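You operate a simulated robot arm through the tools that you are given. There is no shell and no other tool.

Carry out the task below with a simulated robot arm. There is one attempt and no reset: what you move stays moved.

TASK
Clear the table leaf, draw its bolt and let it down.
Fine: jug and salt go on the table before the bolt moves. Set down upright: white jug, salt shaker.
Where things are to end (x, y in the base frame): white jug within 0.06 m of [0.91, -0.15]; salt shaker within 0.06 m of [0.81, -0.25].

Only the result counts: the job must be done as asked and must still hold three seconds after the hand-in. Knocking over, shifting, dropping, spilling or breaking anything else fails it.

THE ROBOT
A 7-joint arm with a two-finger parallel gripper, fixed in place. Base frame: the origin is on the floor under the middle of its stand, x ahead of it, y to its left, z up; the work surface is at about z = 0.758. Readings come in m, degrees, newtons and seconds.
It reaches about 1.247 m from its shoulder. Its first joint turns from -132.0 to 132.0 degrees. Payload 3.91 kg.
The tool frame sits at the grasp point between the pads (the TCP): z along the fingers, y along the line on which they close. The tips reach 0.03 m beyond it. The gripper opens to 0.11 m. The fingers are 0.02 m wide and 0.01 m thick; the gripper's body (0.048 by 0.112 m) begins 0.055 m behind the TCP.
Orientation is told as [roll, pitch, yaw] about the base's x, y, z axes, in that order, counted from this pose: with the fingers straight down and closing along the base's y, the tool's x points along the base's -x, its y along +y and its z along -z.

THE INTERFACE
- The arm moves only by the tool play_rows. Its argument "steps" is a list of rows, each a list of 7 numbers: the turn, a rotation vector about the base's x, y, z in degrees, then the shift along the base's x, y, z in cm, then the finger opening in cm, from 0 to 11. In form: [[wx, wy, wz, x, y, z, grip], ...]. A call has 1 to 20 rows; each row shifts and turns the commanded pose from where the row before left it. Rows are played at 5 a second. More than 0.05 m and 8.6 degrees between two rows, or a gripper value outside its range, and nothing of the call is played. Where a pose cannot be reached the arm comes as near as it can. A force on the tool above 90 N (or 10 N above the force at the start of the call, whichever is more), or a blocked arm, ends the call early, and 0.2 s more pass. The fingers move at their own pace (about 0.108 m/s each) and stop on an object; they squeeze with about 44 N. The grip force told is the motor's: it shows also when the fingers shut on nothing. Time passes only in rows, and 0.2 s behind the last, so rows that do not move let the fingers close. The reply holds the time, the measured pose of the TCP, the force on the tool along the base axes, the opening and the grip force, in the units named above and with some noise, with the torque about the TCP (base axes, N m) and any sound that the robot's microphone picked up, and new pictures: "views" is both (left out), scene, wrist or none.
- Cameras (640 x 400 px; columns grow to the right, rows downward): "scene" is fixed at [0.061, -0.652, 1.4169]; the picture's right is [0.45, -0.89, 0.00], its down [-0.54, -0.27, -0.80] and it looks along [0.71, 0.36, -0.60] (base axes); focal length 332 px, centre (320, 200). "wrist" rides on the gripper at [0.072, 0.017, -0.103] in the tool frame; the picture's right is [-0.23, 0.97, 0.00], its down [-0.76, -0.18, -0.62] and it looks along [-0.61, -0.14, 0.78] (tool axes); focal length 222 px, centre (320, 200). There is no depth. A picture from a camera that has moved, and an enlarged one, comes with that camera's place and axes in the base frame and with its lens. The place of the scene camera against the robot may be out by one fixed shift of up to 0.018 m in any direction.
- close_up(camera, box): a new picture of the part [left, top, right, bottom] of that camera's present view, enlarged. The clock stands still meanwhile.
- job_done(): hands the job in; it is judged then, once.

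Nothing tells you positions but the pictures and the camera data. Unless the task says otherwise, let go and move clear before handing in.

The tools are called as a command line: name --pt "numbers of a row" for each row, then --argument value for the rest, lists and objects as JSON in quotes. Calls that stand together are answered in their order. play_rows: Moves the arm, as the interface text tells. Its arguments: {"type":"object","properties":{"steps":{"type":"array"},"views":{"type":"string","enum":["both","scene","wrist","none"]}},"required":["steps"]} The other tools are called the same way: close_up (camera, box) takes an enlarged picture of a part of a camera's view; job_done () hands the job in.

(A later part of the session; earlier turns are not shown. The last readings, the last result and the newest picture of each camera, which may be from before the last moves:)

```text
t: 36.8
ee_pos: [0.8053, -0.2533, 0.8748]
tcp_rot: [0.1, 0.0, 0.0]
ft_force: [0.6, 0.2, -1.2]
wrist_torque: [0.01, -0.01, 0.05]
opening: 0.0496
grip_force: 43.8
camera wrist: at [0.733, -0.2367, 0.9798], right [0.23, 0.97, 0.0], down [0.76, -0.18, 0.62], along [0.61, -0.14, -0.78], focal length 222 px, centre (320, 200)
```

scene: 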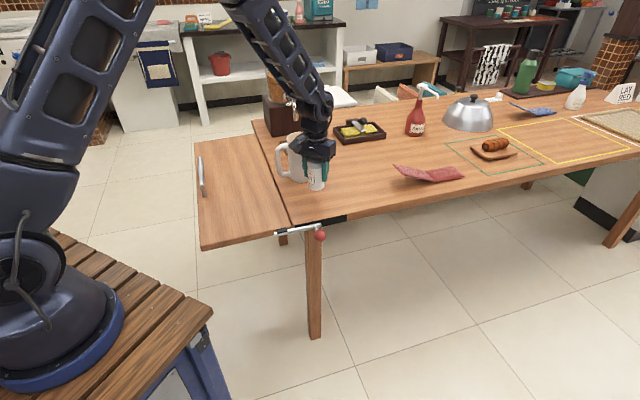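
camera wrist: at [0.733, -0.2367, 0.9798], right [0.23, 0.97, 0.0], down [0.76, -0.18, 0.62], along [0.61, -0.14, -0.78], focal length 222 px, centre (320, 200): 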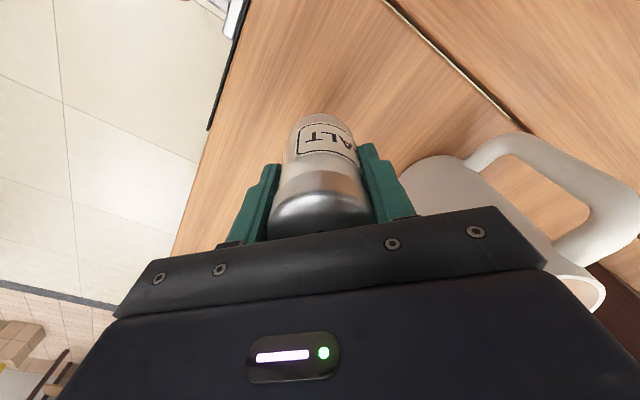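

The shaker is over its spot and the hand clears the jug by about 5 cm. I'll lower it to just above the surface.

play_rows --pt "0 0 0 0 0 -1.2 0" --pt "0 0 0 0 0 -1.5 0" --pt "0 0 0 0 0 -1.3 0" --pt "0 0 0 0 0 -0.9 0" --pt "0 0 0 0 0 -0.5 0" --pt "0 0 0 0 0 -0.2 0" --pt "0 0 0 0 0 0 0" --views "both"

```text
t: 38.4
ee_pos: [0.8063, -0.2541, 0.8199]
tcp_rot: [0.1, 0.0, 0.0]
ft_force: [0.5, 1.1, -0.9]
wrist_torque: [-0.01, 0.02, -0.01]
opening: 0.0493
grip_force: 44.4
camera wrist: at [0.7326, -0.2367, 0.9237], right [0.23, 0.97, 0.0], down [0.76, -0.18, 0.62], along [0.61, -0.14, -0.78], focal length 222 px, centre (320, 200)
```

scene: 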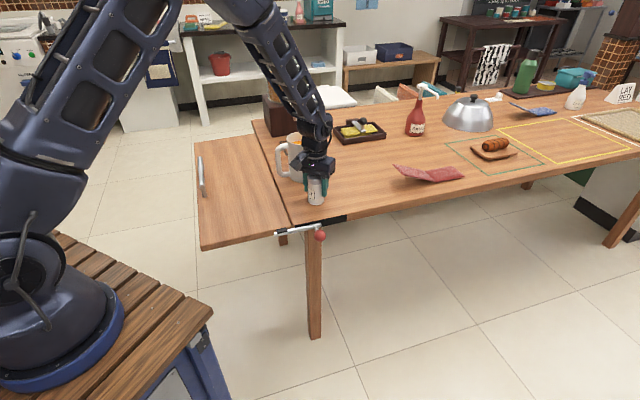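
wrist: 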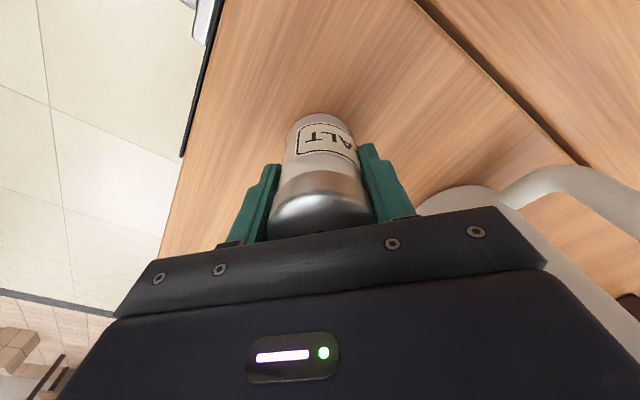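

There are about 4 mm left to the surface. I'll creep down in small steps, checking force each time.

play_rows --pt "0 0 0 0 0 -0.15 0" --pt "0 0 0 0 0 -0.1 0" --pt "0 0 0 0 0 0 0" --views "none"

```text
t: 39.2
ee_pos: [0.807, -0.2536, 0.8176]
tcp_rot: [0.0, 0.0, 0.1]
ft_force: [-3.8, 0.6, 17.0]
wrist_torque: [0.33, 0.53, 0.04]
opening: 0.0496
grip_force: 44.3
```

Contact shows at 17 N, so I'll ease up a hair and then open the fingers slowly.

play_rows --pt "0 0 0 0 0 0.06 0" --pt "0 0 0 0 0 0.04 0" --pt "0 0 0 0 0 0 0" --views "none"

```text
t: 40.0
ee_pos: [0.806, -0.2532, 0.8178]
tcp_rot: [0.0, 0.1, 0.0]
ft_force: [0.7, 0.2, 2.7]
wrist_torque: [0.04, -0.02, -0.03]
opening: 0.0497
grip_force: 43.9
```

The load is down to about 3 N. I'll open the fingers and check the shaker stands free.

play_rows --pt "0 0 0 0 0 0 5.2" --pt "0 0 0 0 0 0 6" --pt "0 0 0 0 0 0 7.5" --pt "0 0 0 0 0 0 9" --pt "0 0 0 0 0 0 9" --views "wrist"

```text
t: 41.2
ee_pos: [0.805, -0.254, 0.8186]
tcp_rot: [0.0, 0.0, 0.0]
ft_force: [1.0, 0.4, 0.0]
wrist_torque: [0.01, 0.0, -0.04]
opening: 0.0899
grip_force: 0.1
camera wrist: at [0.7327, -0.2368, 0.9225], right [0.23, 0.97, 0.0], down [0.76, -0.18, 0.62], along [0.61, -0.14, -0.78], focal length 222 px, centre (320, 200)
```

wrist: 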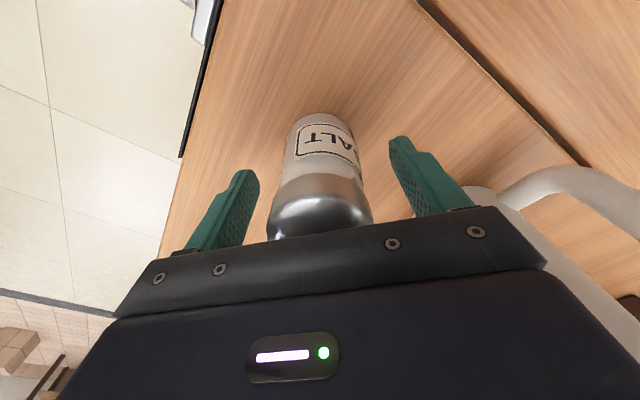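

The shaker stands free on the table. I'll rise straight up, then turn the hand 45° to line up with the bolt and look at the knob from above.

play_rows --pt "0 0 0 0 0 1.5 9" --pt "0 0 0 0 0 3 9" --pt "0 0 0 0 0 4.3 9" --pt "0 0 0 0 0 4.3 9" --pt "0 0 0 0 0 4.3 9" --pt "0 0 7.5 -2.13 -1.27 0 9" --pt "0 0 7.5 -2.13 -1.27 0 9" --pt "0 0 7.5 -2.13 -1.27 0 9" --pt "0 0 7.5 -2.13 -1.27 0 9" --pt "0 0 7.5 -2.13 -1.27 0 9" --pt "0 0 7.5 -2.13 -1.27 0 9" --pt "0 0 0 0 0 0 9" --views "both"

```text
t: 43.8
ee_pos: [0.6773, -0.3293, 0.9918]
tcp_rot: [0.0, 0.0, 45.1]
ft_force: [-0.4, 1.1, -0.1]
wrist_torque: [-0.01, -0.05, 0.01]
opening: 0.0901
grip_force: 0.0
camera wrist: at [0.614, -0.3693, 1.0959], right [-0.53, 0.85, 0.0], down [0.66, 0.41, 0.62], along [0.53, 0.33, -0.78], focal length 222 px, centre (320, 200)
```

scene: 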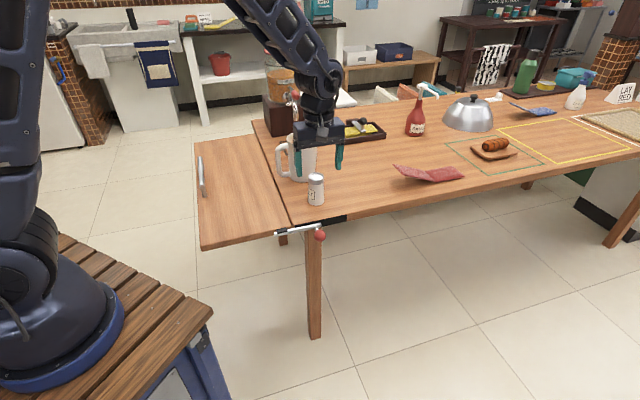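
wrist: 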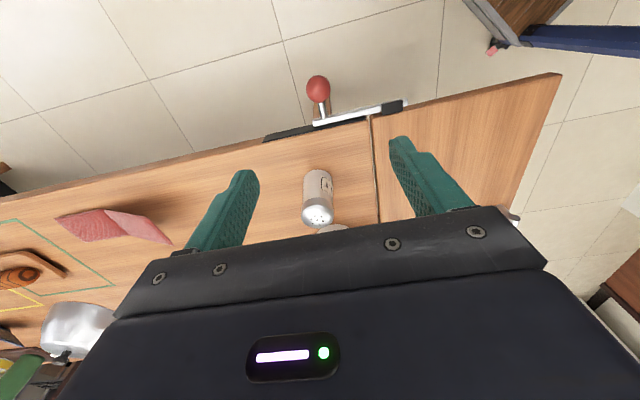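

close_up --camera "wrist" --box '[250, 60, 426, 170]'

close_up --camera "scene" --box '[250, 130, 378, 250]'

```text
3.64 times, centred on (338, 115) of wrist
camera zoom: at [0.614, -0.3693, 1.0959], right [-0.53, 0.85, 0.0], down [0.66, 0.41, 0.62], along [0.53, 0.33, -0.78], focal length 808 px, centre (254, 509)
```

zoom: 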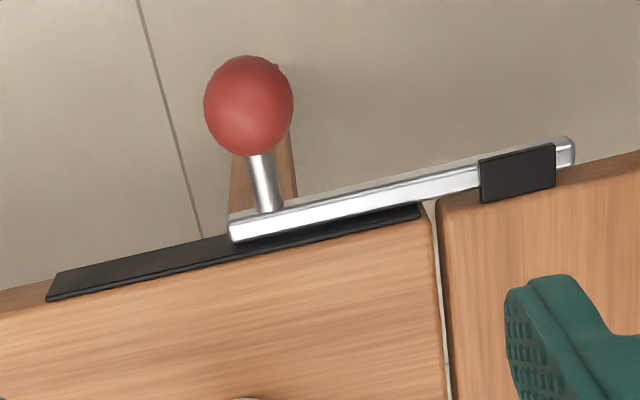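

```text
3.33 times, centred on (314, 190) of scene
camera zoom: at [0.061, -0.652, 1.4169], right [0.45, -0.89, 0.0], down [-0.54, -0.27, -0.8], along [0.71, 0.36, -0.6], focal length 1108 px, centre (340, 233)
```

zoom: 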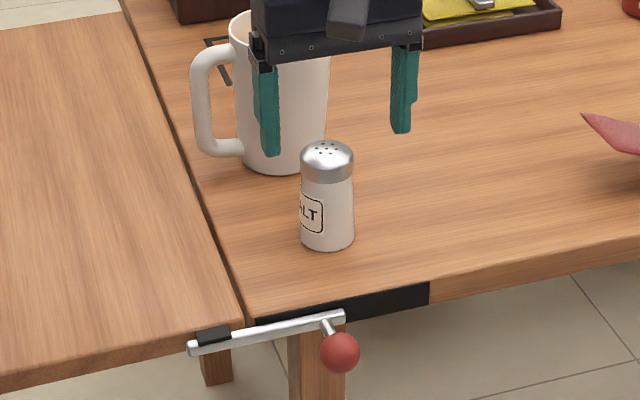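

The knob (0.035 m ball) is at about (0.679, -0.331, 0.750), directly below the hand, and the bolt must slide about 6–8 cm toward the table side. I'll lower the open fingers either side of the ball.

play_rows --pt "0 0 0 0.1 -0.1 -4 9" --pt "0 0 0 0.1 -0.1 -4 9" --pt "0 0 0 0 0 -4 9" --pt "0 0 0 0 0 -3 9" --pt "0 0 0 0 0 -2 9" --pt "0 0 0 0 0 0 9" --views "both"

```text
t: 45.2
ee_pos: [0.6801, -0.3316, 0.8221]
tcp_rot: [-0.1, 0.0, 45.0]
ft_force: [0.0, -0.2, 0.5]
wrist_torque: [0.0, 0.03, 0.04]
opening: 0.0901
grip_force: 0.1
camera wrist: at [0.6162, -0.3706, 0.9266], right [-0.53, 0.85, 0.0], down [0.66, 0.41, 0.62], along [0.53, 0.33, -0.78], focal length 222 px, centre (320, 200)
```

scene: 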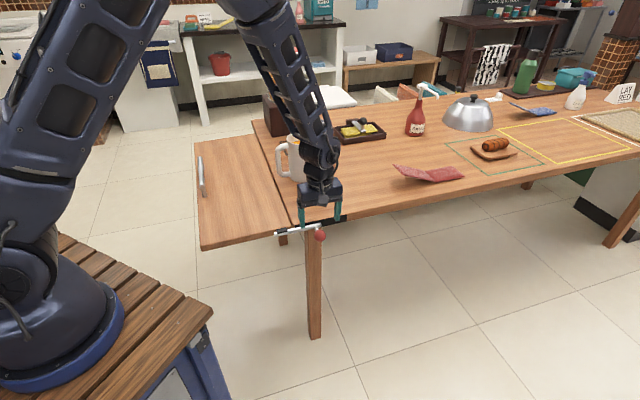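
wrist: 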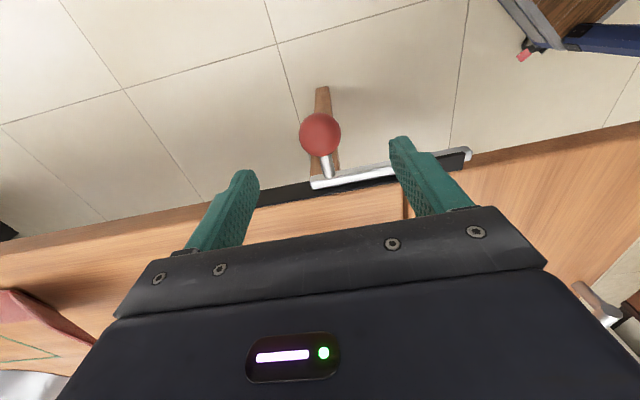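

The ball lies midway between the fingers. I'll finish the descent to the ball's centre height.

play_rows --pt "0 0 0 -0.1 -0.05 -2.5 9" --pt "0 0 0 -0.1 0 -2.5 9" --pt "0 0 0 0 0 -1.5 9" --pt "0 0 0 0 0 -0.7 9" --pt "0 0 0 0 0 0 9" --views "both"

```text
t: 46.4
ee_pos: [0.6774, -0.3329, 0.7492]
tcp_rot: [0.0, 0.0, 45.0]
ft_force: [0.1, -0.5, 0.4]
wrist_torque: [-0.02, -0.01, 0.01]
opening: 0.0901
grip_force: 0.1
camera wrist: at [0.6143, -0.3718, 0.8546], right [-0.53, 0.85, 0.0], down [0.66, 0.41, 0.62], along [0.53, 0.33, -0.78], focal length 222 px, centre (320, 200)
```

scene: 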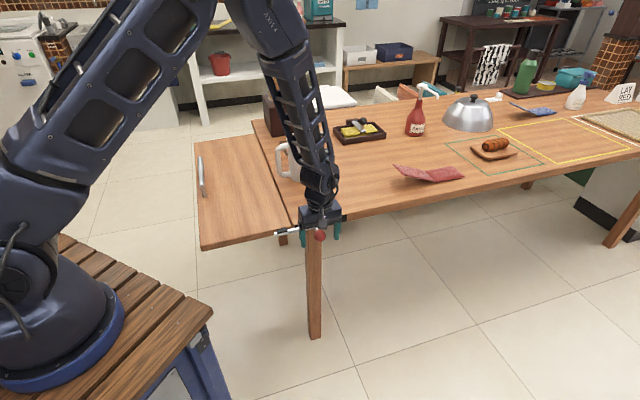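
wrist: 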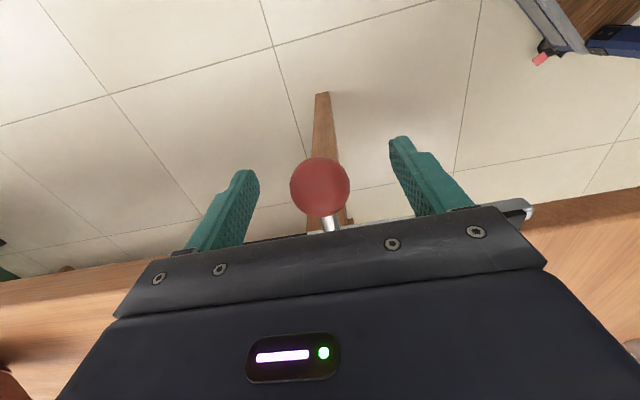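

The ball sits centred between the fingers. I'll close on it.

play_rows --pt "0 0 0 0 0 0 7" --pt "0 0 0 0 0 0 5" --pt "0 0 0 0 0 0 3.8" --pt "0 0 0 0 0 0 3.2" --pt "0 0 0 0 0 0 2" --pt "0 0 0 0 0 0 0" --views "wrist"

```text
t: 47.8
ee_pos: [0.6781, -0.3333, 0.7506]
tcp_rot: [0.0, 0.1, 45.0]
ft_force: [4.8, -5.0, -1.0]
wrist_torque: [-0.08, -0.04, 0.01]
opening: 0.0357
grip_force: 45.8
camera wrist: at [0.6145, -0.3721, 0.8547], right [-0.53, 0.85, 0.0], down [0.66, 0.41, 0.62], along [0.53, 0.33, -0.78], focal length 222 px, centre (320, 200)
```

wrist: 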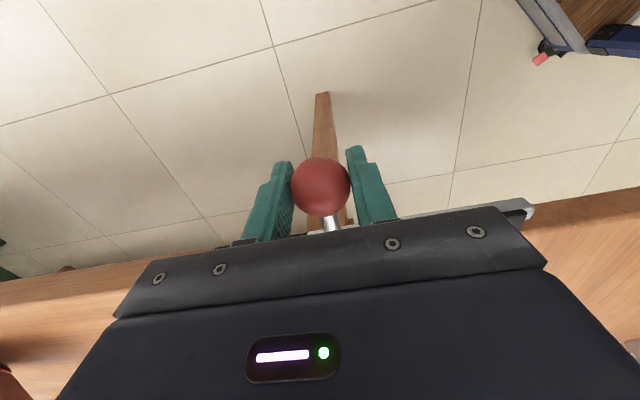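

The ball is gripped (0.036 m). I'll pull along the bolt's line, (0.707, -0.707), 3 cm first, slowly, and watch the force and the leaf.

play_rows --pt "0 0 0 0.212 -0.212 0 0" --pt "0 0 0 0.354 -0.354 0 0" --pt "0 0 0 0.354 -0.354 0 0" --pt "0 0 0 0.354 -0.354 0 0" --pt "0 0 0 0.354 -0.354 0 0" --pt "0 0 0 0.354 -0.354 0 0" --pt "0 0 0 0 0 0 0" --views "both"

```text
t: 49.4
ee_pos: [0.6971, -0.3532, 0.75]
tcp_rot: [0.1, 0.0, 45.0]
ft_force: [-2.9, -1.7, 2.4]
wrist_torque: [-0.14, 0.22, 0.1]
opening: 0.0354
grip_force: 44.7
camera wrist: at [0.6339, -0.3914, 0.8545], right [-0.53, 0.85, 0.0], down [0.66, 0.41, 0.62], along [0.53, 0.33, -0.78], focal length 222 px, centre (320, 200)
```

scene: 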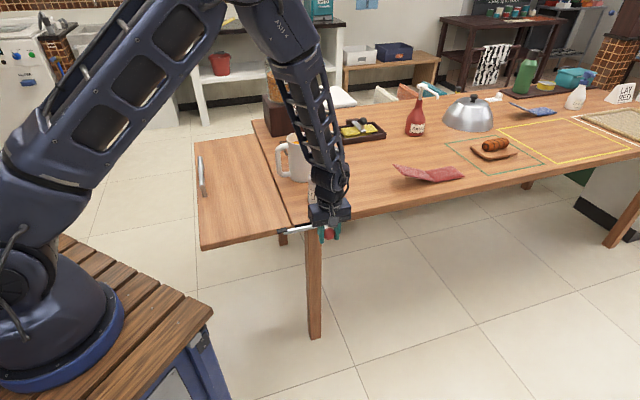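
wrist: 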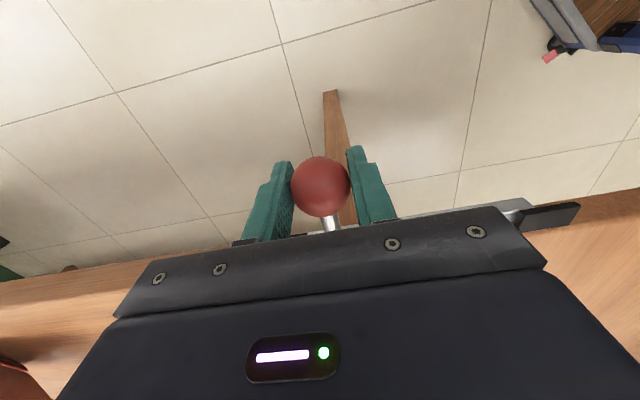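

The bolt slides easily, 2.8 cm so far, and the leaf is still level. I'll look closely at the keeper and the leaf before going on.

close_up --camera "scene" --box '[240, 190, 368, 260]'

close_up --camera "wrist" --box '[420, 150, 640, 290]'

```text
5.00 times, centred on (304, 225) of scene
camera zoom: at [0.061, -0.652, 1.4169], right [0.45, -0.89, 0.0], down [-0.54, -0.27, -0.8], along [0.71, 0.36, -0.6], focal length 1662 px, centre (400, 75)
```

zoom: 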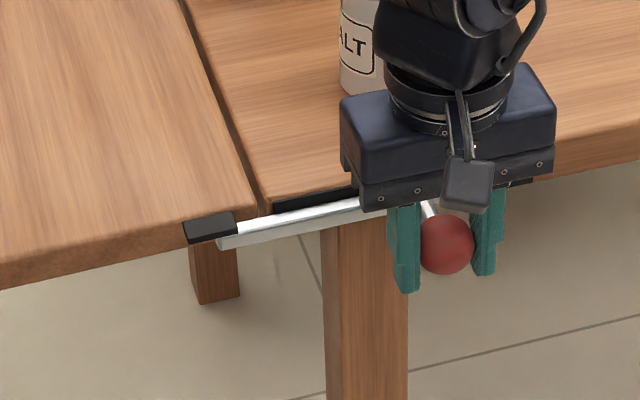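

```text
2.86 times, centred on (530, 220) of wrist
camera zoom: at [0.6339, -0.3914, 0.8545], right [-0.53, 0.85, 0.0], down [0.66, 0.41, 0.62], along [0.53, 0.33, -0.78], focal length 635 px, centre (-280, 143)
```

zoom: 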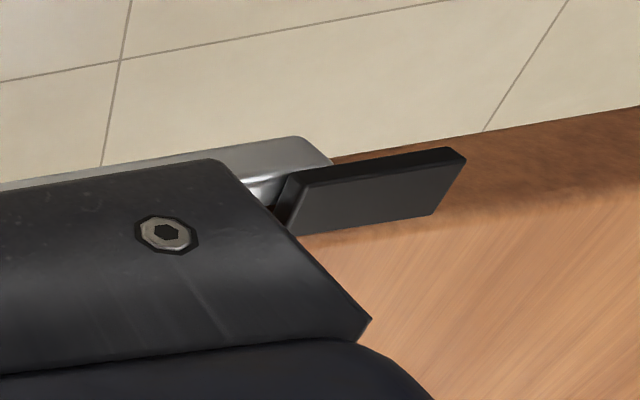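

The bolt's tip is about to clear the keeper plate on the leaf. My hand is outside the leaf's swing, so I'll continue drawing slowly.

play_rows --pt "0 0 0 0.354 -0.354 0 0" --pt "0 0 0 0.354 -0.354 0 0" --pt "0 0 0 0.354 -0.354 0 0" --pt "0 0 0 0 0 0 0" --views "both"

```text
t: 50.4
ee_pos: [0.7085, -0.3633, 0.7501]
tcp_rot: [0.0, 0.1, 45.0]
ft_force: [1.8, 1.8, 2.7]
wrist_torque: [0.0, 0.16, -0.13]
opening: 0.0357
grip_force: 44.9
camera wrist: at [0.6446, -0.4021, 0.8545], right [-0.53, 0.85, 0.0], down [0.66, 0.41, 0.62], along [0.53, 0.33, -0.78], focal length 222 px, centre (320, 200)
```

scene: 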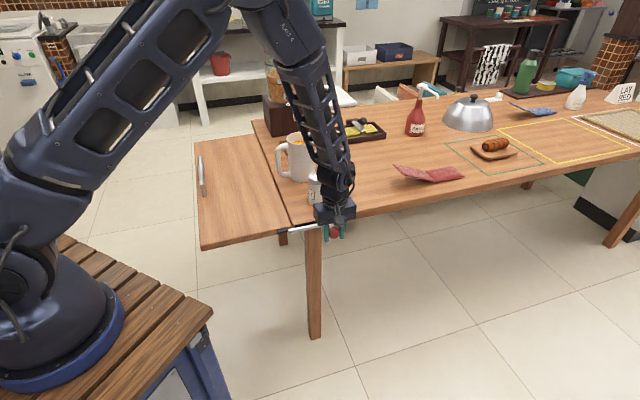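
wrist: 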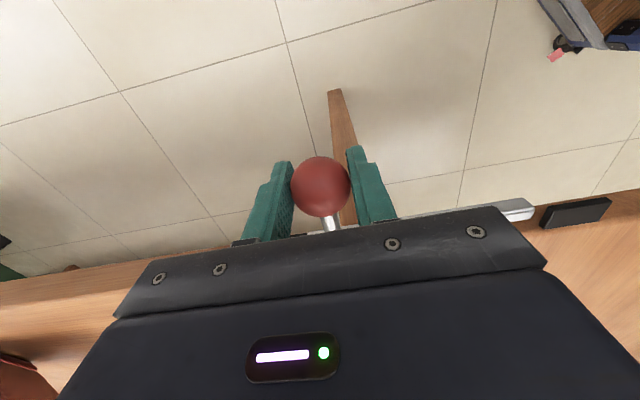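

The bolt tip has left the keeper and the leaf still appears level, so its hinge seems stiff or damped. I'll draw the bolt the rest of the way past the gap.

play_rows --pt "0 0 0 0.354 -0.354 0 0" --pt "0 0 0 0.354 -0.354 0 0" --pt "0 0 0 0.354 -0.354 0 0" --pt "0 0 0 0.354 -0.354 0 0" --pt "0 0 0 0.354 -0.354 0 0" --pt "0 0 0 0.354 -0.354 0 0" --pt "0 0 0 0 0 0 0" --views "both"

```text
t: 52.0
ee_pos: [0.7273, -0.3828, 0.7501]
tcp_rot: [0.0, 0.0, 45.1]
ft_force: [-18.1, 14.1, 10.5]
wrist_torque: [0.43, -0.09, -0.04]
opening: 0.0355
grip_force: 45.5
camera wrist: at [0.6643, -0.4217, 0.8545], right [-0.53, 0.85, 0.0], down [0.67, 0.41, 0.62], along [0.53, 0.33, -0.78], focal length 222 px, centre (320, 200)
```

scene: 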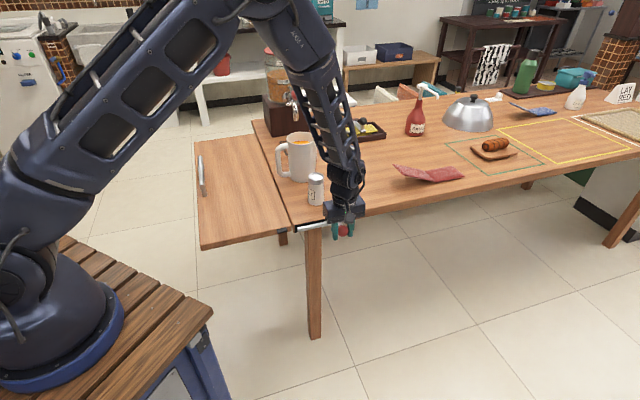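
wrist: 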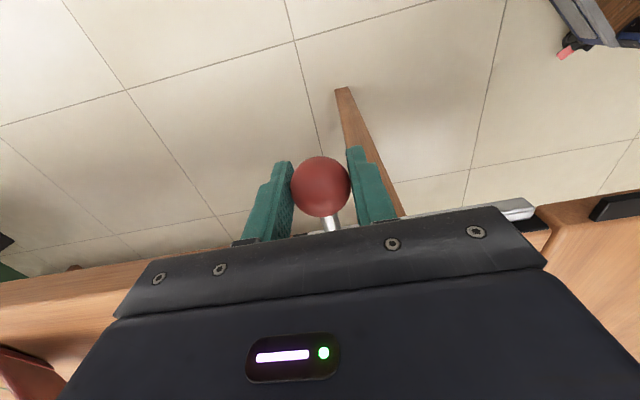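

The pull now meets about 23 N, so the bolt has reached its end stop at about 7 cm. I'll check that its tip is clear of the leaf.

close_up --camera "scene" --box '[240, 190, 368, 260]'

close_up --camera "wrist" --box '[420, 150, 640, 290]'

```text
5.00 times, centred on (304, 225) of scene
camera zoom: at [0.061, -0.652, 1.4169], right [0.45, -0.89, 0.0], down [-0.54, -0.27, -0.8], along [0.71, 0.36, -0.6], focal length 1662 px, centre (400, 75)
```

zoom: 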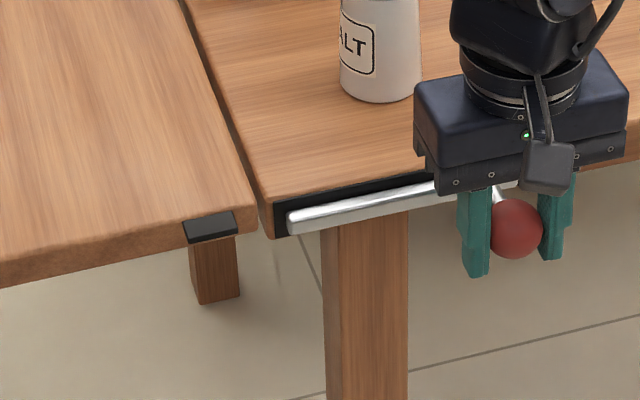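

```text
2.86 times, centred on (530, 220) of wrist
camera zoom: at [0.6643, -0.4217, 0.8545], right [-0.53, 0.85, 0.0], down [0.67, 0.41, 0.62], along [0.53, 0.33, -0.78], focal length 635 px, centre (-280, 143)
```

zoom: 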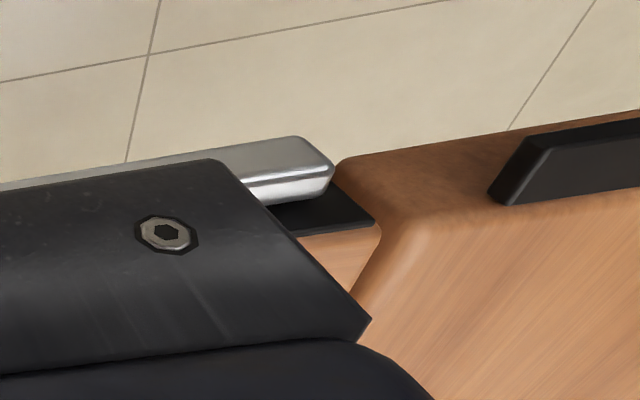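

The bolt is fully drawn, its tip clear of the gap, and the leaf is holding itself level. I'll take off the strain, open the fingers and rise off the knob.

play_rows --pt "0 0 0 -0.15 0.15 0 0" --pt "0 0 0 0 0 0 0" --pt "0 0 0 0 0 0 4" --pt "0 0 0 0 0 0 5" --pt "0 0 0 0 0 0 7" --pt "0 0 0 0 0 0 9" --pt "0 0 0 0 0 1.5 9" --pt "0 0 0 0 0 3 9" --pt "0 0 0 0 0 4 9" --pt "0 0 0 0 0 4 9" --pt "0 0 0 0 0 4 9" --pt "0 0 0 0 0 4 9" --pt "0 0 0 0 0 4 9" --pt "0 0 0 0 0 0 9" --views "both"

```text
t: 55.0
ee_pos: [0.7279, -0.3822, 0.9948]
tcp_rot: [0.0, 0.0, 45.0]
ft_force: [0.3, -0.2, 0.3]
wrist_torque: [0.01, 0.0, -0.01]
opening: 0.0903
grip_force: 0.1
camera wrist: at [0.6646, -0.4214, 1.0999], right [-0.53, 0.85, 0.0], down [0.66, 0.41, 0.62], along [0.53, 0.33, -0.78], focal length 222 px, centre (320, 200)
```

scene: 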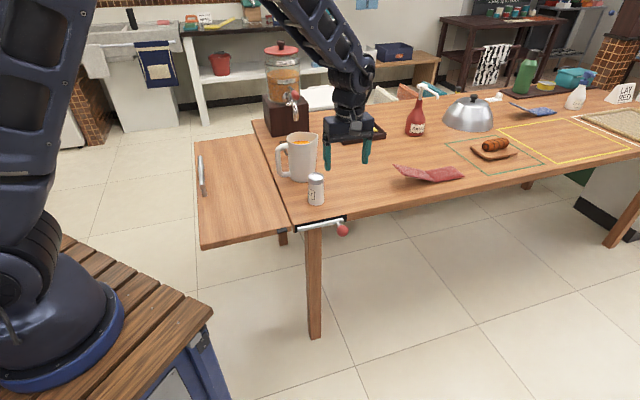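
wrist: 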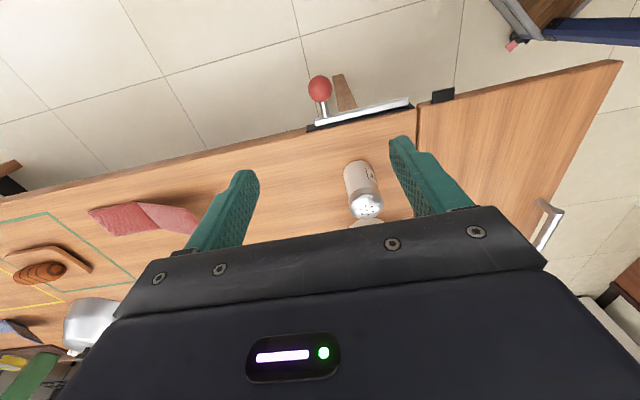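

The bolt is drawn with its knob free, and the leaf is holding level on its own, so its hinge has friction and I must bring it down. I'll close the fingers, tilt the hand 45° toward the table line, and move above the near part of the leaf, away from its pull bar.

play_rows --pt "0 0 0 -0.5 0.5 1.0 5" --pt "-5.303 -5.303 0 -1.4 3.85 0.5 0" --pt "-5.303 -5.303 0 -1.4 3.85 0 0" --pt "-5.303 -5.303 0 -1.4 3.85 0 0" --pt "-5.303 -5.303 0 -1.4 3.85 0 0" --pt "-5.303 -5.303 0 -1.4 3.85 0 0" --pt "-5.303 -5.303 0 -1.4 3.85 0 0" --pt "0 0 0 -1.4 4.3 0 0" --pt "0 0 0 -1.4 4.3 0 0" --pt "0 0 0 -1.2 4.3 0 0" --pt "0 0 0 0 0 0 0" --views "both"

```text
t: 57.4
ee_pos: [0.5993, -0.0161, 1.0097]
tcp_rot: [-45.0, 0.0, 45.0]
ft_force: [0.3, 0.6, 0.4]
wrist_torque: [-0.03, -0.02, 0.0]
opening: 0.0001
grip_force: 37.5
camera wrist: at [0.4866, -0.0069, 1.0722], right [-0.33, 0.65, -0.69], down [0.32, 0.76, 0.57], along [0.89, -0.03, -0.45], focal length 222 px, centre (320, 200)
```

scene: 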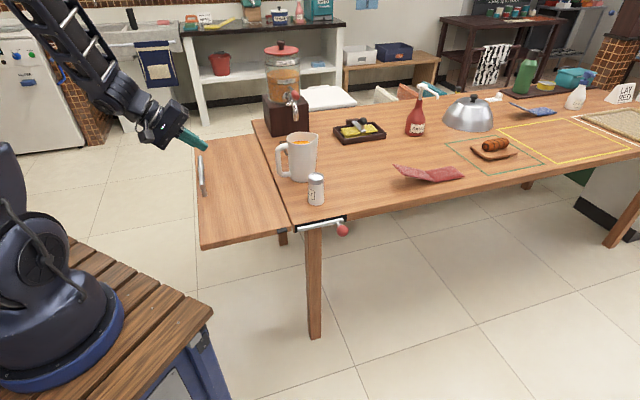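
wrist: 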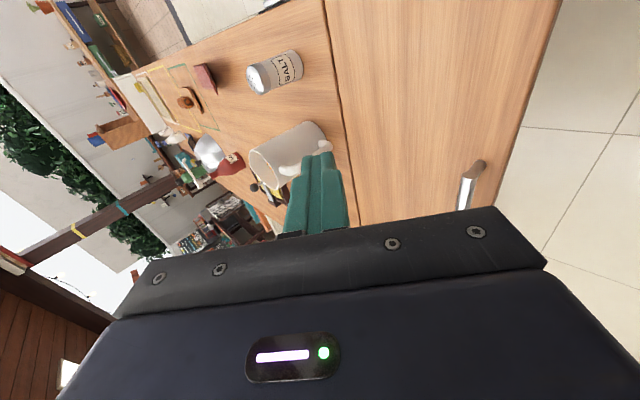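

The hand is tilted and above the leaf's near half, clear of the pull bar. I'll descend to about 2 cm above the leaf.

play_rows --pt "0 0 0 0 0.25 -4 0" --pt "0 0 0 0 0.25 -4 0" --pt "0 0 0 0 0.25 -4 0" --pt "0 0 0 0 0.25 -4 0" --pt "0 0 0 0 0.1 -3 0" --pt "0 0 0 0 0 -1.5 0" --pt "0 0 0 0 0 0 0" --views "both"

```text
t: 59.0
ee_pos: [0.5986, -0.0061, 0.8063]
tcp_rot: [-45.0, 0.0, 45.0]
ft_force: [-0.8, -0.9, 0.6]
wrist_torque: [-0.03, 0.0, 0.0]
opening: 0.0
grip_force: 38.1
camera wrist: at [0.4869, 0.0031, 0.8677], right [-0.33, 0.65, -0.69], down [0.32, 0.76, 0.57], along [0.89, -0.03, -0.45], focal length 222 px, centre (320, 200)
```

scene: 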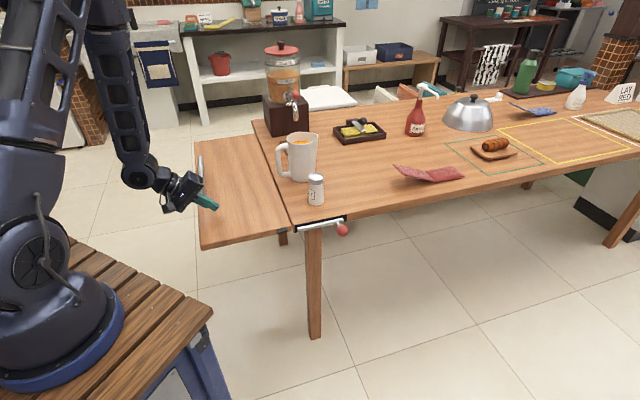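
wrist: 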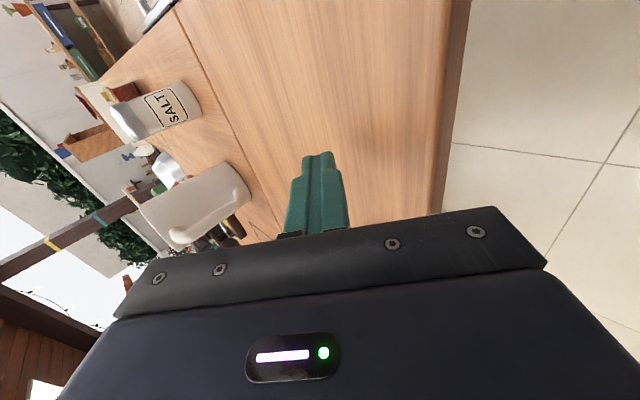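

The fingertips are about 2.5 cm over the leaf at the intended spot. I'll press down gently and see how the leaf responds.

play_rows --pt "0 0 0 0 0 -0.8 0" --pt "0 0 0 0 0 -0.8 0" --pt "0 0 0 0 0 -0.5 0" --pt "0 0 0 0 0 -0.4 0" --pt "0 0 0 0 0 -0.4 0" --pt "0 0 0 0 0 -0.4 0" --pt "0 0 0 0 0 -0.4 0" --pt "0 0 0 0 0 0 0" --views "both"

```text
t: 60.8
ee_pos: [0.598, -0.0062, 0.7678]
tcp_rot: [-45.0, 0.0, 45.0]
ft_force: [-0.5, -0.4, -0.4]
wrist_torque: [0.0, 0.0, -0.01]
opening: 0.0
grip_force: 38.0
camera wrist: at [0.4867, 0.003, 0.8301], right [-0.33, 0.65, -0.69], down [0.32, 0.76, 0.57], along [0.89, -0.03, -0.45], focal length 222 px, centre (320, 200)
```

scene: 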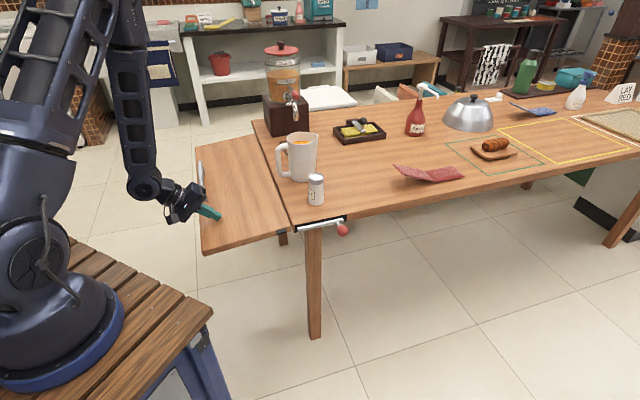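
wrist: 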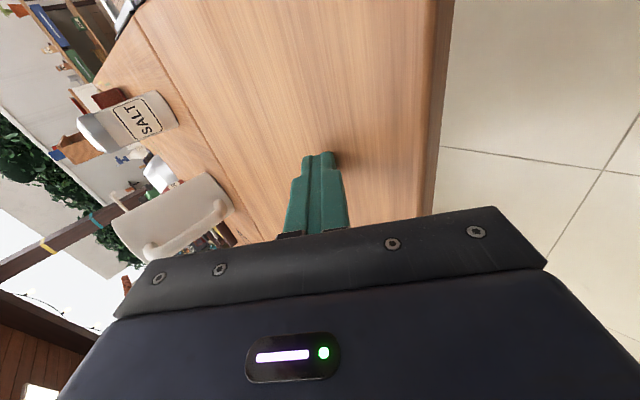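

The leaf's outer edge has dropped slightly with almost no force felt. I'll hold still for a second to see whether it is moving by itself.

play_rows --pt "0 0 0 0 0 0 0" --pt "0 0 0 0 0 0 0" --pt "0 0 0 0 0 0 0" --pt "0 0 0 0 0 0 0" --pt "0 0 0 0 0 0 0" --views "both"

close_up --camera "scene" --box '[180, 130, 308, 260]'

```text
t: 62.0
ee_pos: [0.5975, -0.0064, 0.7688]
tcp_rot: [-45.0, -0.1, 44.9]
ft_force: [-0.6, 0.5, 0.2]
wrist_torque: [-0.01, -0.02, 0.01]
opening: 0.0002
grip_force: 37.5
camera wrist: at [0.4866, 0.0032, 0.8301], right [-0.33, 0.65, -0.69], down [0.32, 0.76, 0.57], along [0.89, -0.03, -0.45], focal length 222 px, centre (320, 200)
```

scene: 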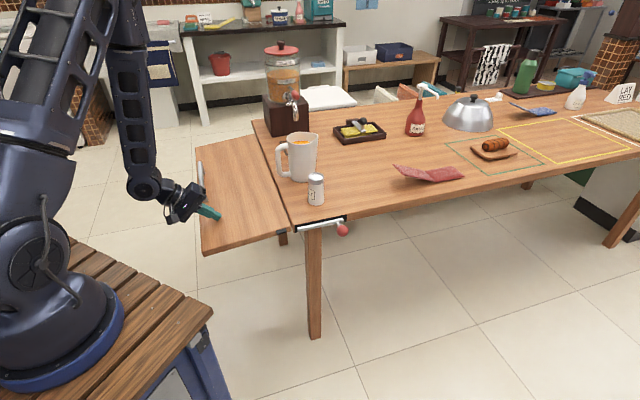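
wrist: 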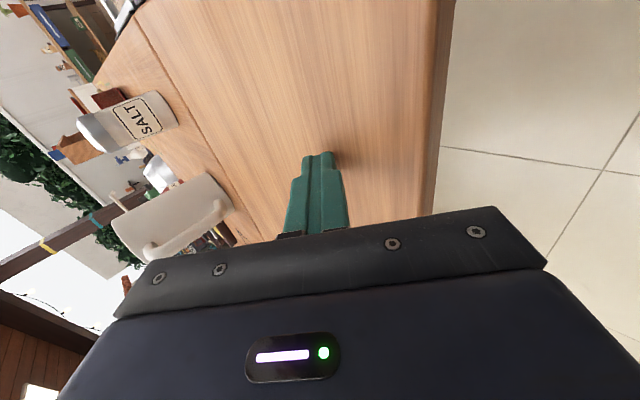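

```text
3.08 times, centred on (244, 195) of scene
camera zoom: at [0.061, -0.652, 1.4169], right [0.45, -0.89, 0.0], down [-0.54, -0.27, -0.8], along [0.71, 0.36, -0.6], focal length 1023 px, centre (554, 215)
```

zoom: 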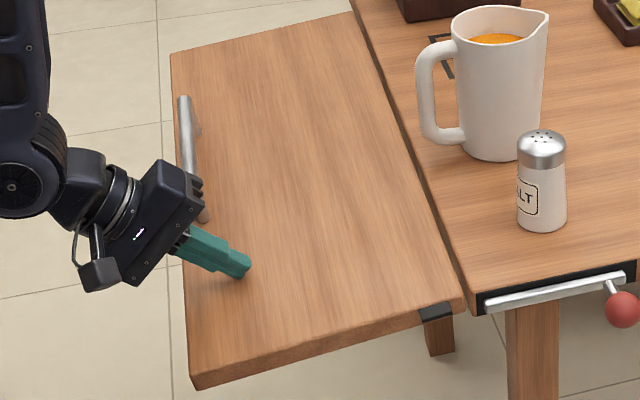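

The leaf stays where it was pushed and moves with very little force, so I can guide it down. I'll follow its arc about the hinge in small steps, first to about 24°.

play_rows --pt "0 0 0 0.06 -0.06 -0.8 0" --pt "0 0 0 0.06 -0.06 -0.83 0" --pt "0 0 0 0.09 -0.09 -0.69 0" --pt "0 0 0 0.09 -0.09 -0.69 0" --pt "0 0 0 0.12 -0.12 -0.68 0" --pt "0 0 0 0.12 -0.12 -0.68 0" --pt "0 0 0 0.15 -0.15 -0.66 0" --pt "0 0 0 0.16 -0.16 -0.66 0" --pt "0 0 0 0.18 -0.18 -0.65 0" --pt "0 0 0 0.19 -0.19 -0.65 0" --pt "0 0 0 0 0 0 0" --views "both"

```text
t: 64.4
ee_pos: [0.6103, -0.0187, 0.697]
tcp_rot: [-45.0, 0.0, 45.0]
ft_force: [0.7, -0.1, 0.2]
wrist_torque: [0.0, 0.04, 0.05]
opening: 0.0001
grip_force: 37.1
camera wrist: at [0.4991, -0.0091, 0.7603], right [-0.33, 0.65, -0.69], down [0.32, 0.76, 0.57], along [0.89, -0.03, -0.45], focal length 222 px, centre (320, 200)
```

scene: 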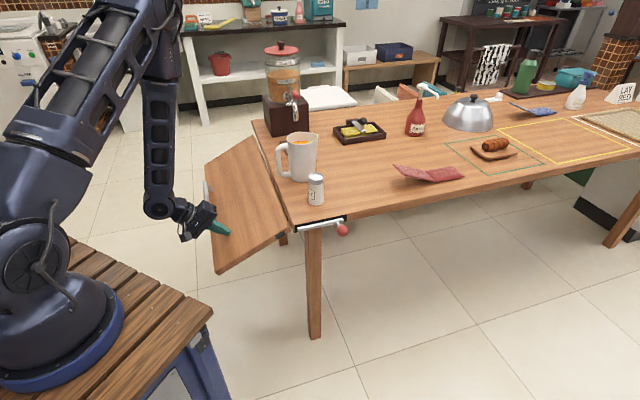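
wrist: 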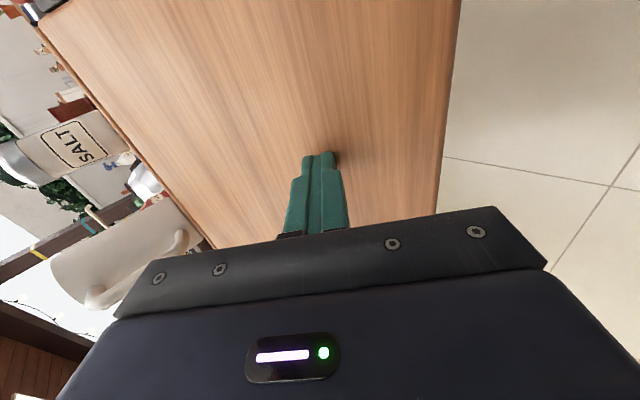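

The leaf follows the fingertips smoothly at about 24°, with almost no force. I'll continue along the arc to about 60°.

play_rows --pt "0 0 0 0.433 -0.433 -1.256 0" --pt "0 0 0 0.494 -0.494 -1.208 0" --pt "0 0 0 0.551 -0.551 -1.158 0" --pt "0 0 0 0.608 -0.608 -1.1 0" --pt "0 0 0 0.66 -0.66 -1.038 0" --pt "0 0 0 0.71 -0.71 -0.968 0" --pt "0 0 0 0.755 -0.755 -0.898 0" --pt "0 0 0 0.799 -0.799 -0.82 0" --pt "0 0 0 0.837 -0.837 -0.74 0" --pt "0 0 0 0 0 0 0" --views "both"

```text
t: 66.6
ee_pos: [0.6694, -0.078, 0.6062]
tcp_rot: [-45.0, 0.0, 45.0]
ft_force: [-5.7, 3.6, -1.9]
wrist_torque: [0.11, 0.15, -0.01]
opening: 0.0001
grip_force: 37.7
camera wrist: at [0.5576, -0.0675, 0.668], right [-0.33, 0.65, -0.69], down [0.32, 0.76, 0.57], along [0.89, -0.03, -0.45], focal length 222 px, centre (320, 200)
```

scene: 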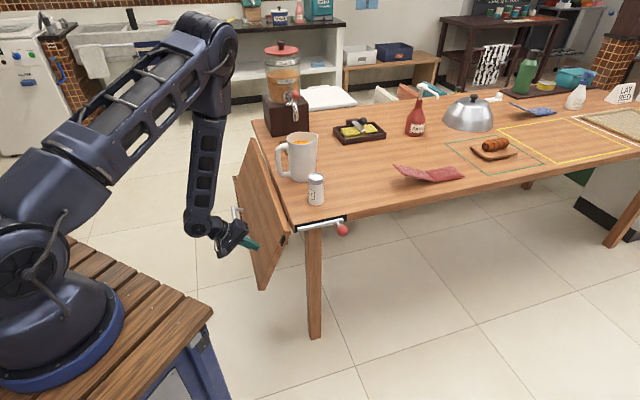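
wrist: 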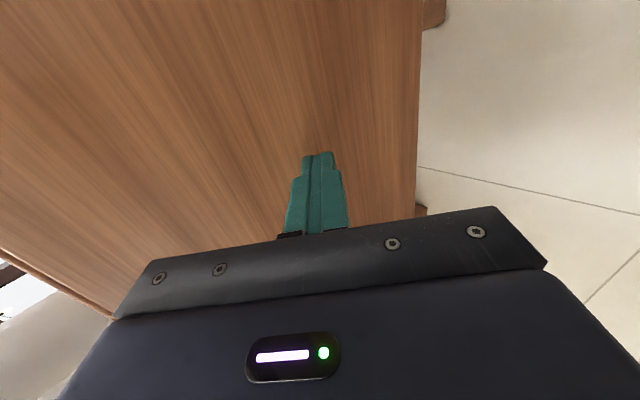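

The leaf is at about 60° and still following with a light push. I'll go on to about 80°.

play_rows --pt "0 0 0 0.871 -0.871 -0.656 0" --pt "0 0 0 0.902 -0.902 -0.568 0" --pt "0 0 0 0.928 -0.928 -0.478 0" --pt "0 0 0 0.949 -0.949 -0.384 0" --pt "0 0 0 0.966 -0.966 -0.29 0" --pt "0 0 0 0 0 0 0" --views "both"

```text
t: 68.0
ee_pos: [0.7156, -0.1238, 0.5822]
tcp_rot: [-45.0, 0.0, 45.0]
ft_force: [-5.5, 8.8, -9.3]
wrist_torque: [0.33, 0.26, 0.07]
opening: 0.0001
grip_force: 37.8
camera wrist: at [0.6037, -0.1138, 0.6445], right [-0.33, 0.65, -0.69], down [0.32, 0.76, 0.57], along [0.89, -0.03, -0.45], focal length 222 px, centre (320, 200)
```

scene: 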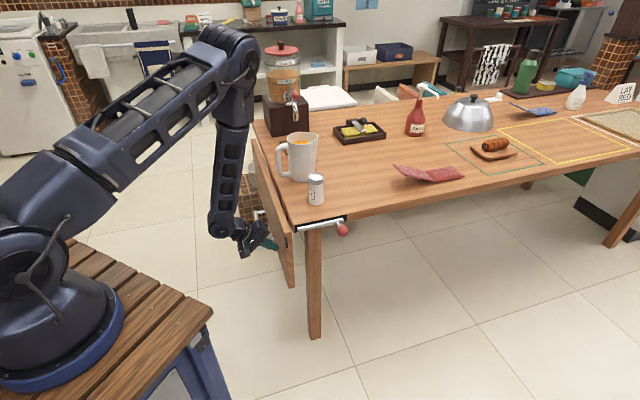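
wrist: 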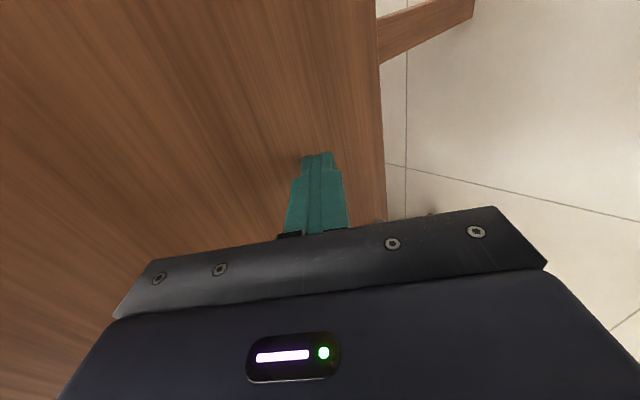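

The leaf is near 80° with about 14 N of push. I'll continue the last part in shorter steps, watching for the end stop.

play_rows --pt "0 0 0 0.5 -0.5 -0.05 0" --pt "0 0 0 0.5 -0.5 -0.05 0" --pt "0 0 0 0.5 -0.5 0 0" --pt "0 0 0 0 0 0 0" --views "both"

```text
t: 68.5
ee_pos: [0.7163, -0.1226, 0.582]
tcp_rot: [-44.3, 0.2, 45.3]
ft_force: [-11.7, 9.9, 7.6]
wrist_torque: [0.01, 0.01, -0.13]
opening: 0.0001
grip_force: 37.3
stopped in row 2: the force on the tool passed its limit at 105 N (the readings are from after the stop); the commanded pose is now the measured one
camera wrist: at [0.6051, -0.1151, 0.6444], right [-0.34, 0.65, -0.68], down [0.32, 0.76, 0.57], along [0.89, -0.02, -0.46], focal length 222 px, centre (320, 200)
```

scene: 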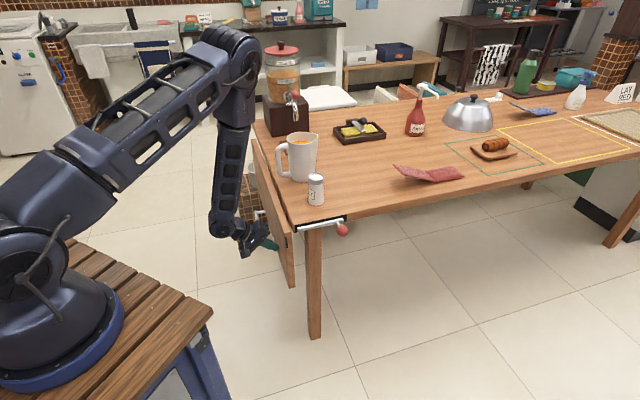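
wrist: 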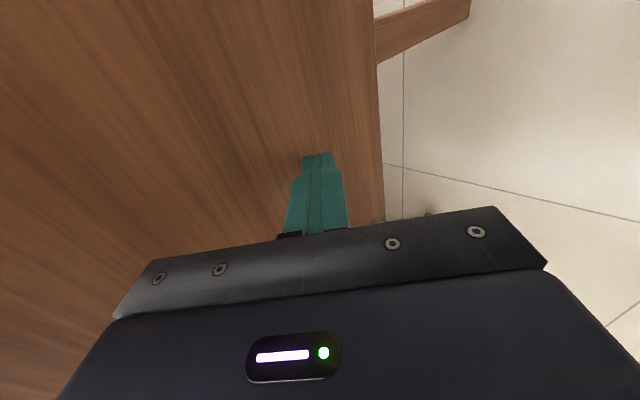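

The push met a hard stop, which suggests the leaf is fully down. I'll zoom in to check whether it hangs vertically, and whether the jug, salt and bolt are unmoved.

close_up --camera "scene" --box '[200, 120, 360, 300]'

close_up --camera "wrist" --box '[280, 0, 500, 230]'

```text
2.22 times, centred on (280, 210) of scene
camera zoom: at [0.061, -0.652, 1.4169], right [0.45, -0.89, 0.0], down [-0.54, -0.27, -0.8], along [0.71, 0.36, -0.6], focal length 739 px, centre (409, 178)
```

zoom: 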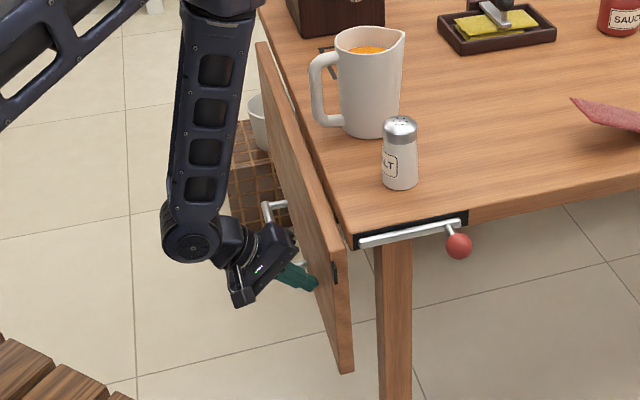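

```text
1.74 times, centred on (390, 115) of wrist
camera zoom: at [0.6051, -0.1151, 0.6444], right [-0.34, 0.65, -0.68], down [0.32, 0.76, 0.57], along [0.89, -0.02, -0.46], focal length 386 px, centre (198, 348)
```

zoom: 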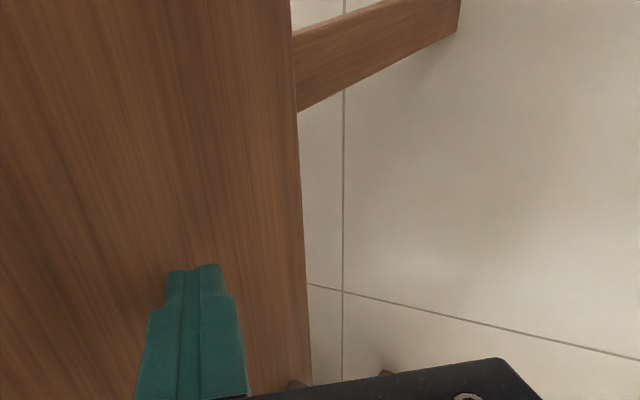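

close_up --camera "scene" --box '[250, 190, 330, 295]'

```text
3.81 times, centred on (290, 242) of scene
camera zoom: at [0.061, -0.652, 1.4169], right [0.45, -0.89, 0.0], down [-0.54, -0.27, -0.8], along [0.71, 0.36, -0.6], focal length 1266 px, centre (434, 38)
```

zoom: 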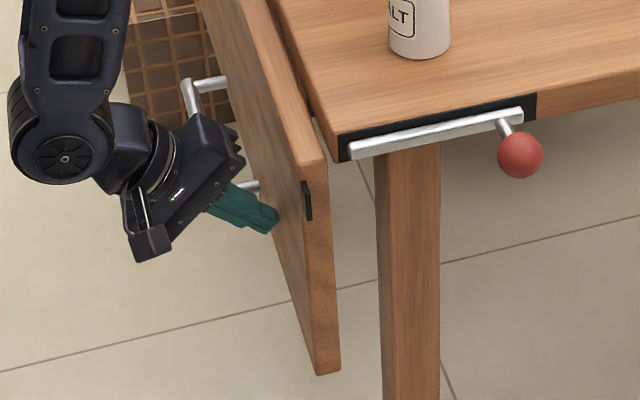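

The leaf hangs vertical against its stop, matching the plumb direction in the picture, with the bolt drawn and jug and salt standing. I'll back the hand away along the finger line and see that the leaf stays down.

play_rows --pt "0 0 0 -0.35 0.35 0.2 0" --pt "0 0 0 -1.0 1.0 1.0 0" --pt "0 0 0 -1.5 1.5 2.12 0" --pt "0 0 0 -1.5 1.5 2.12 0" --pt "0 0 0 -1.5 1.5 2.12 0" --pt "0 0 0 -1.5 1.5 2.12 0" --pt "0 0 0 -1.5 1.5 2.5 0" --pt "0 0 0 0 0 0 0" --views "both"

```text
t: 70.3
ee_pos: [0.6272, -0.0353, 0.703]
tcp_rot: [-44.5, 0.1, 45.2]
ft_force: [0.3, -0.2, 0.0]
wrist_torque: [-0.01, -0.01, 0.05]
opening: 0.0
grip_force: 37.7
camera wrist: at [0.5169, -0.0271, 0.7664], right [-0.34, 0.65, -0.68], down [0.32, 0.76, 0.57], along [0.89, -0.03, -0.46], focal length 222 px, centre (320, 200)
```

scene: 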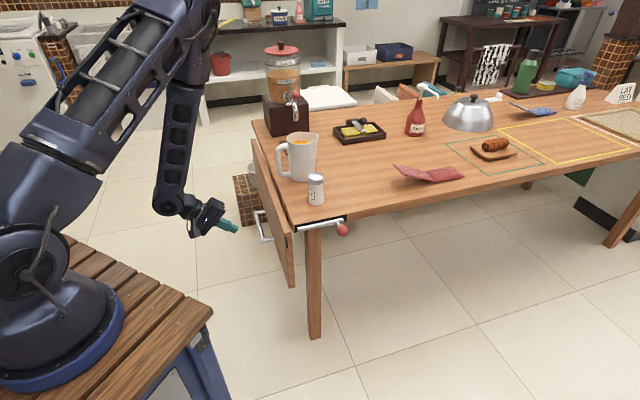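
wrist: 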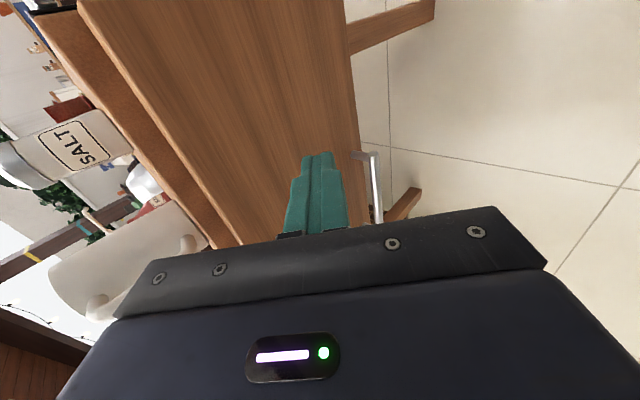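

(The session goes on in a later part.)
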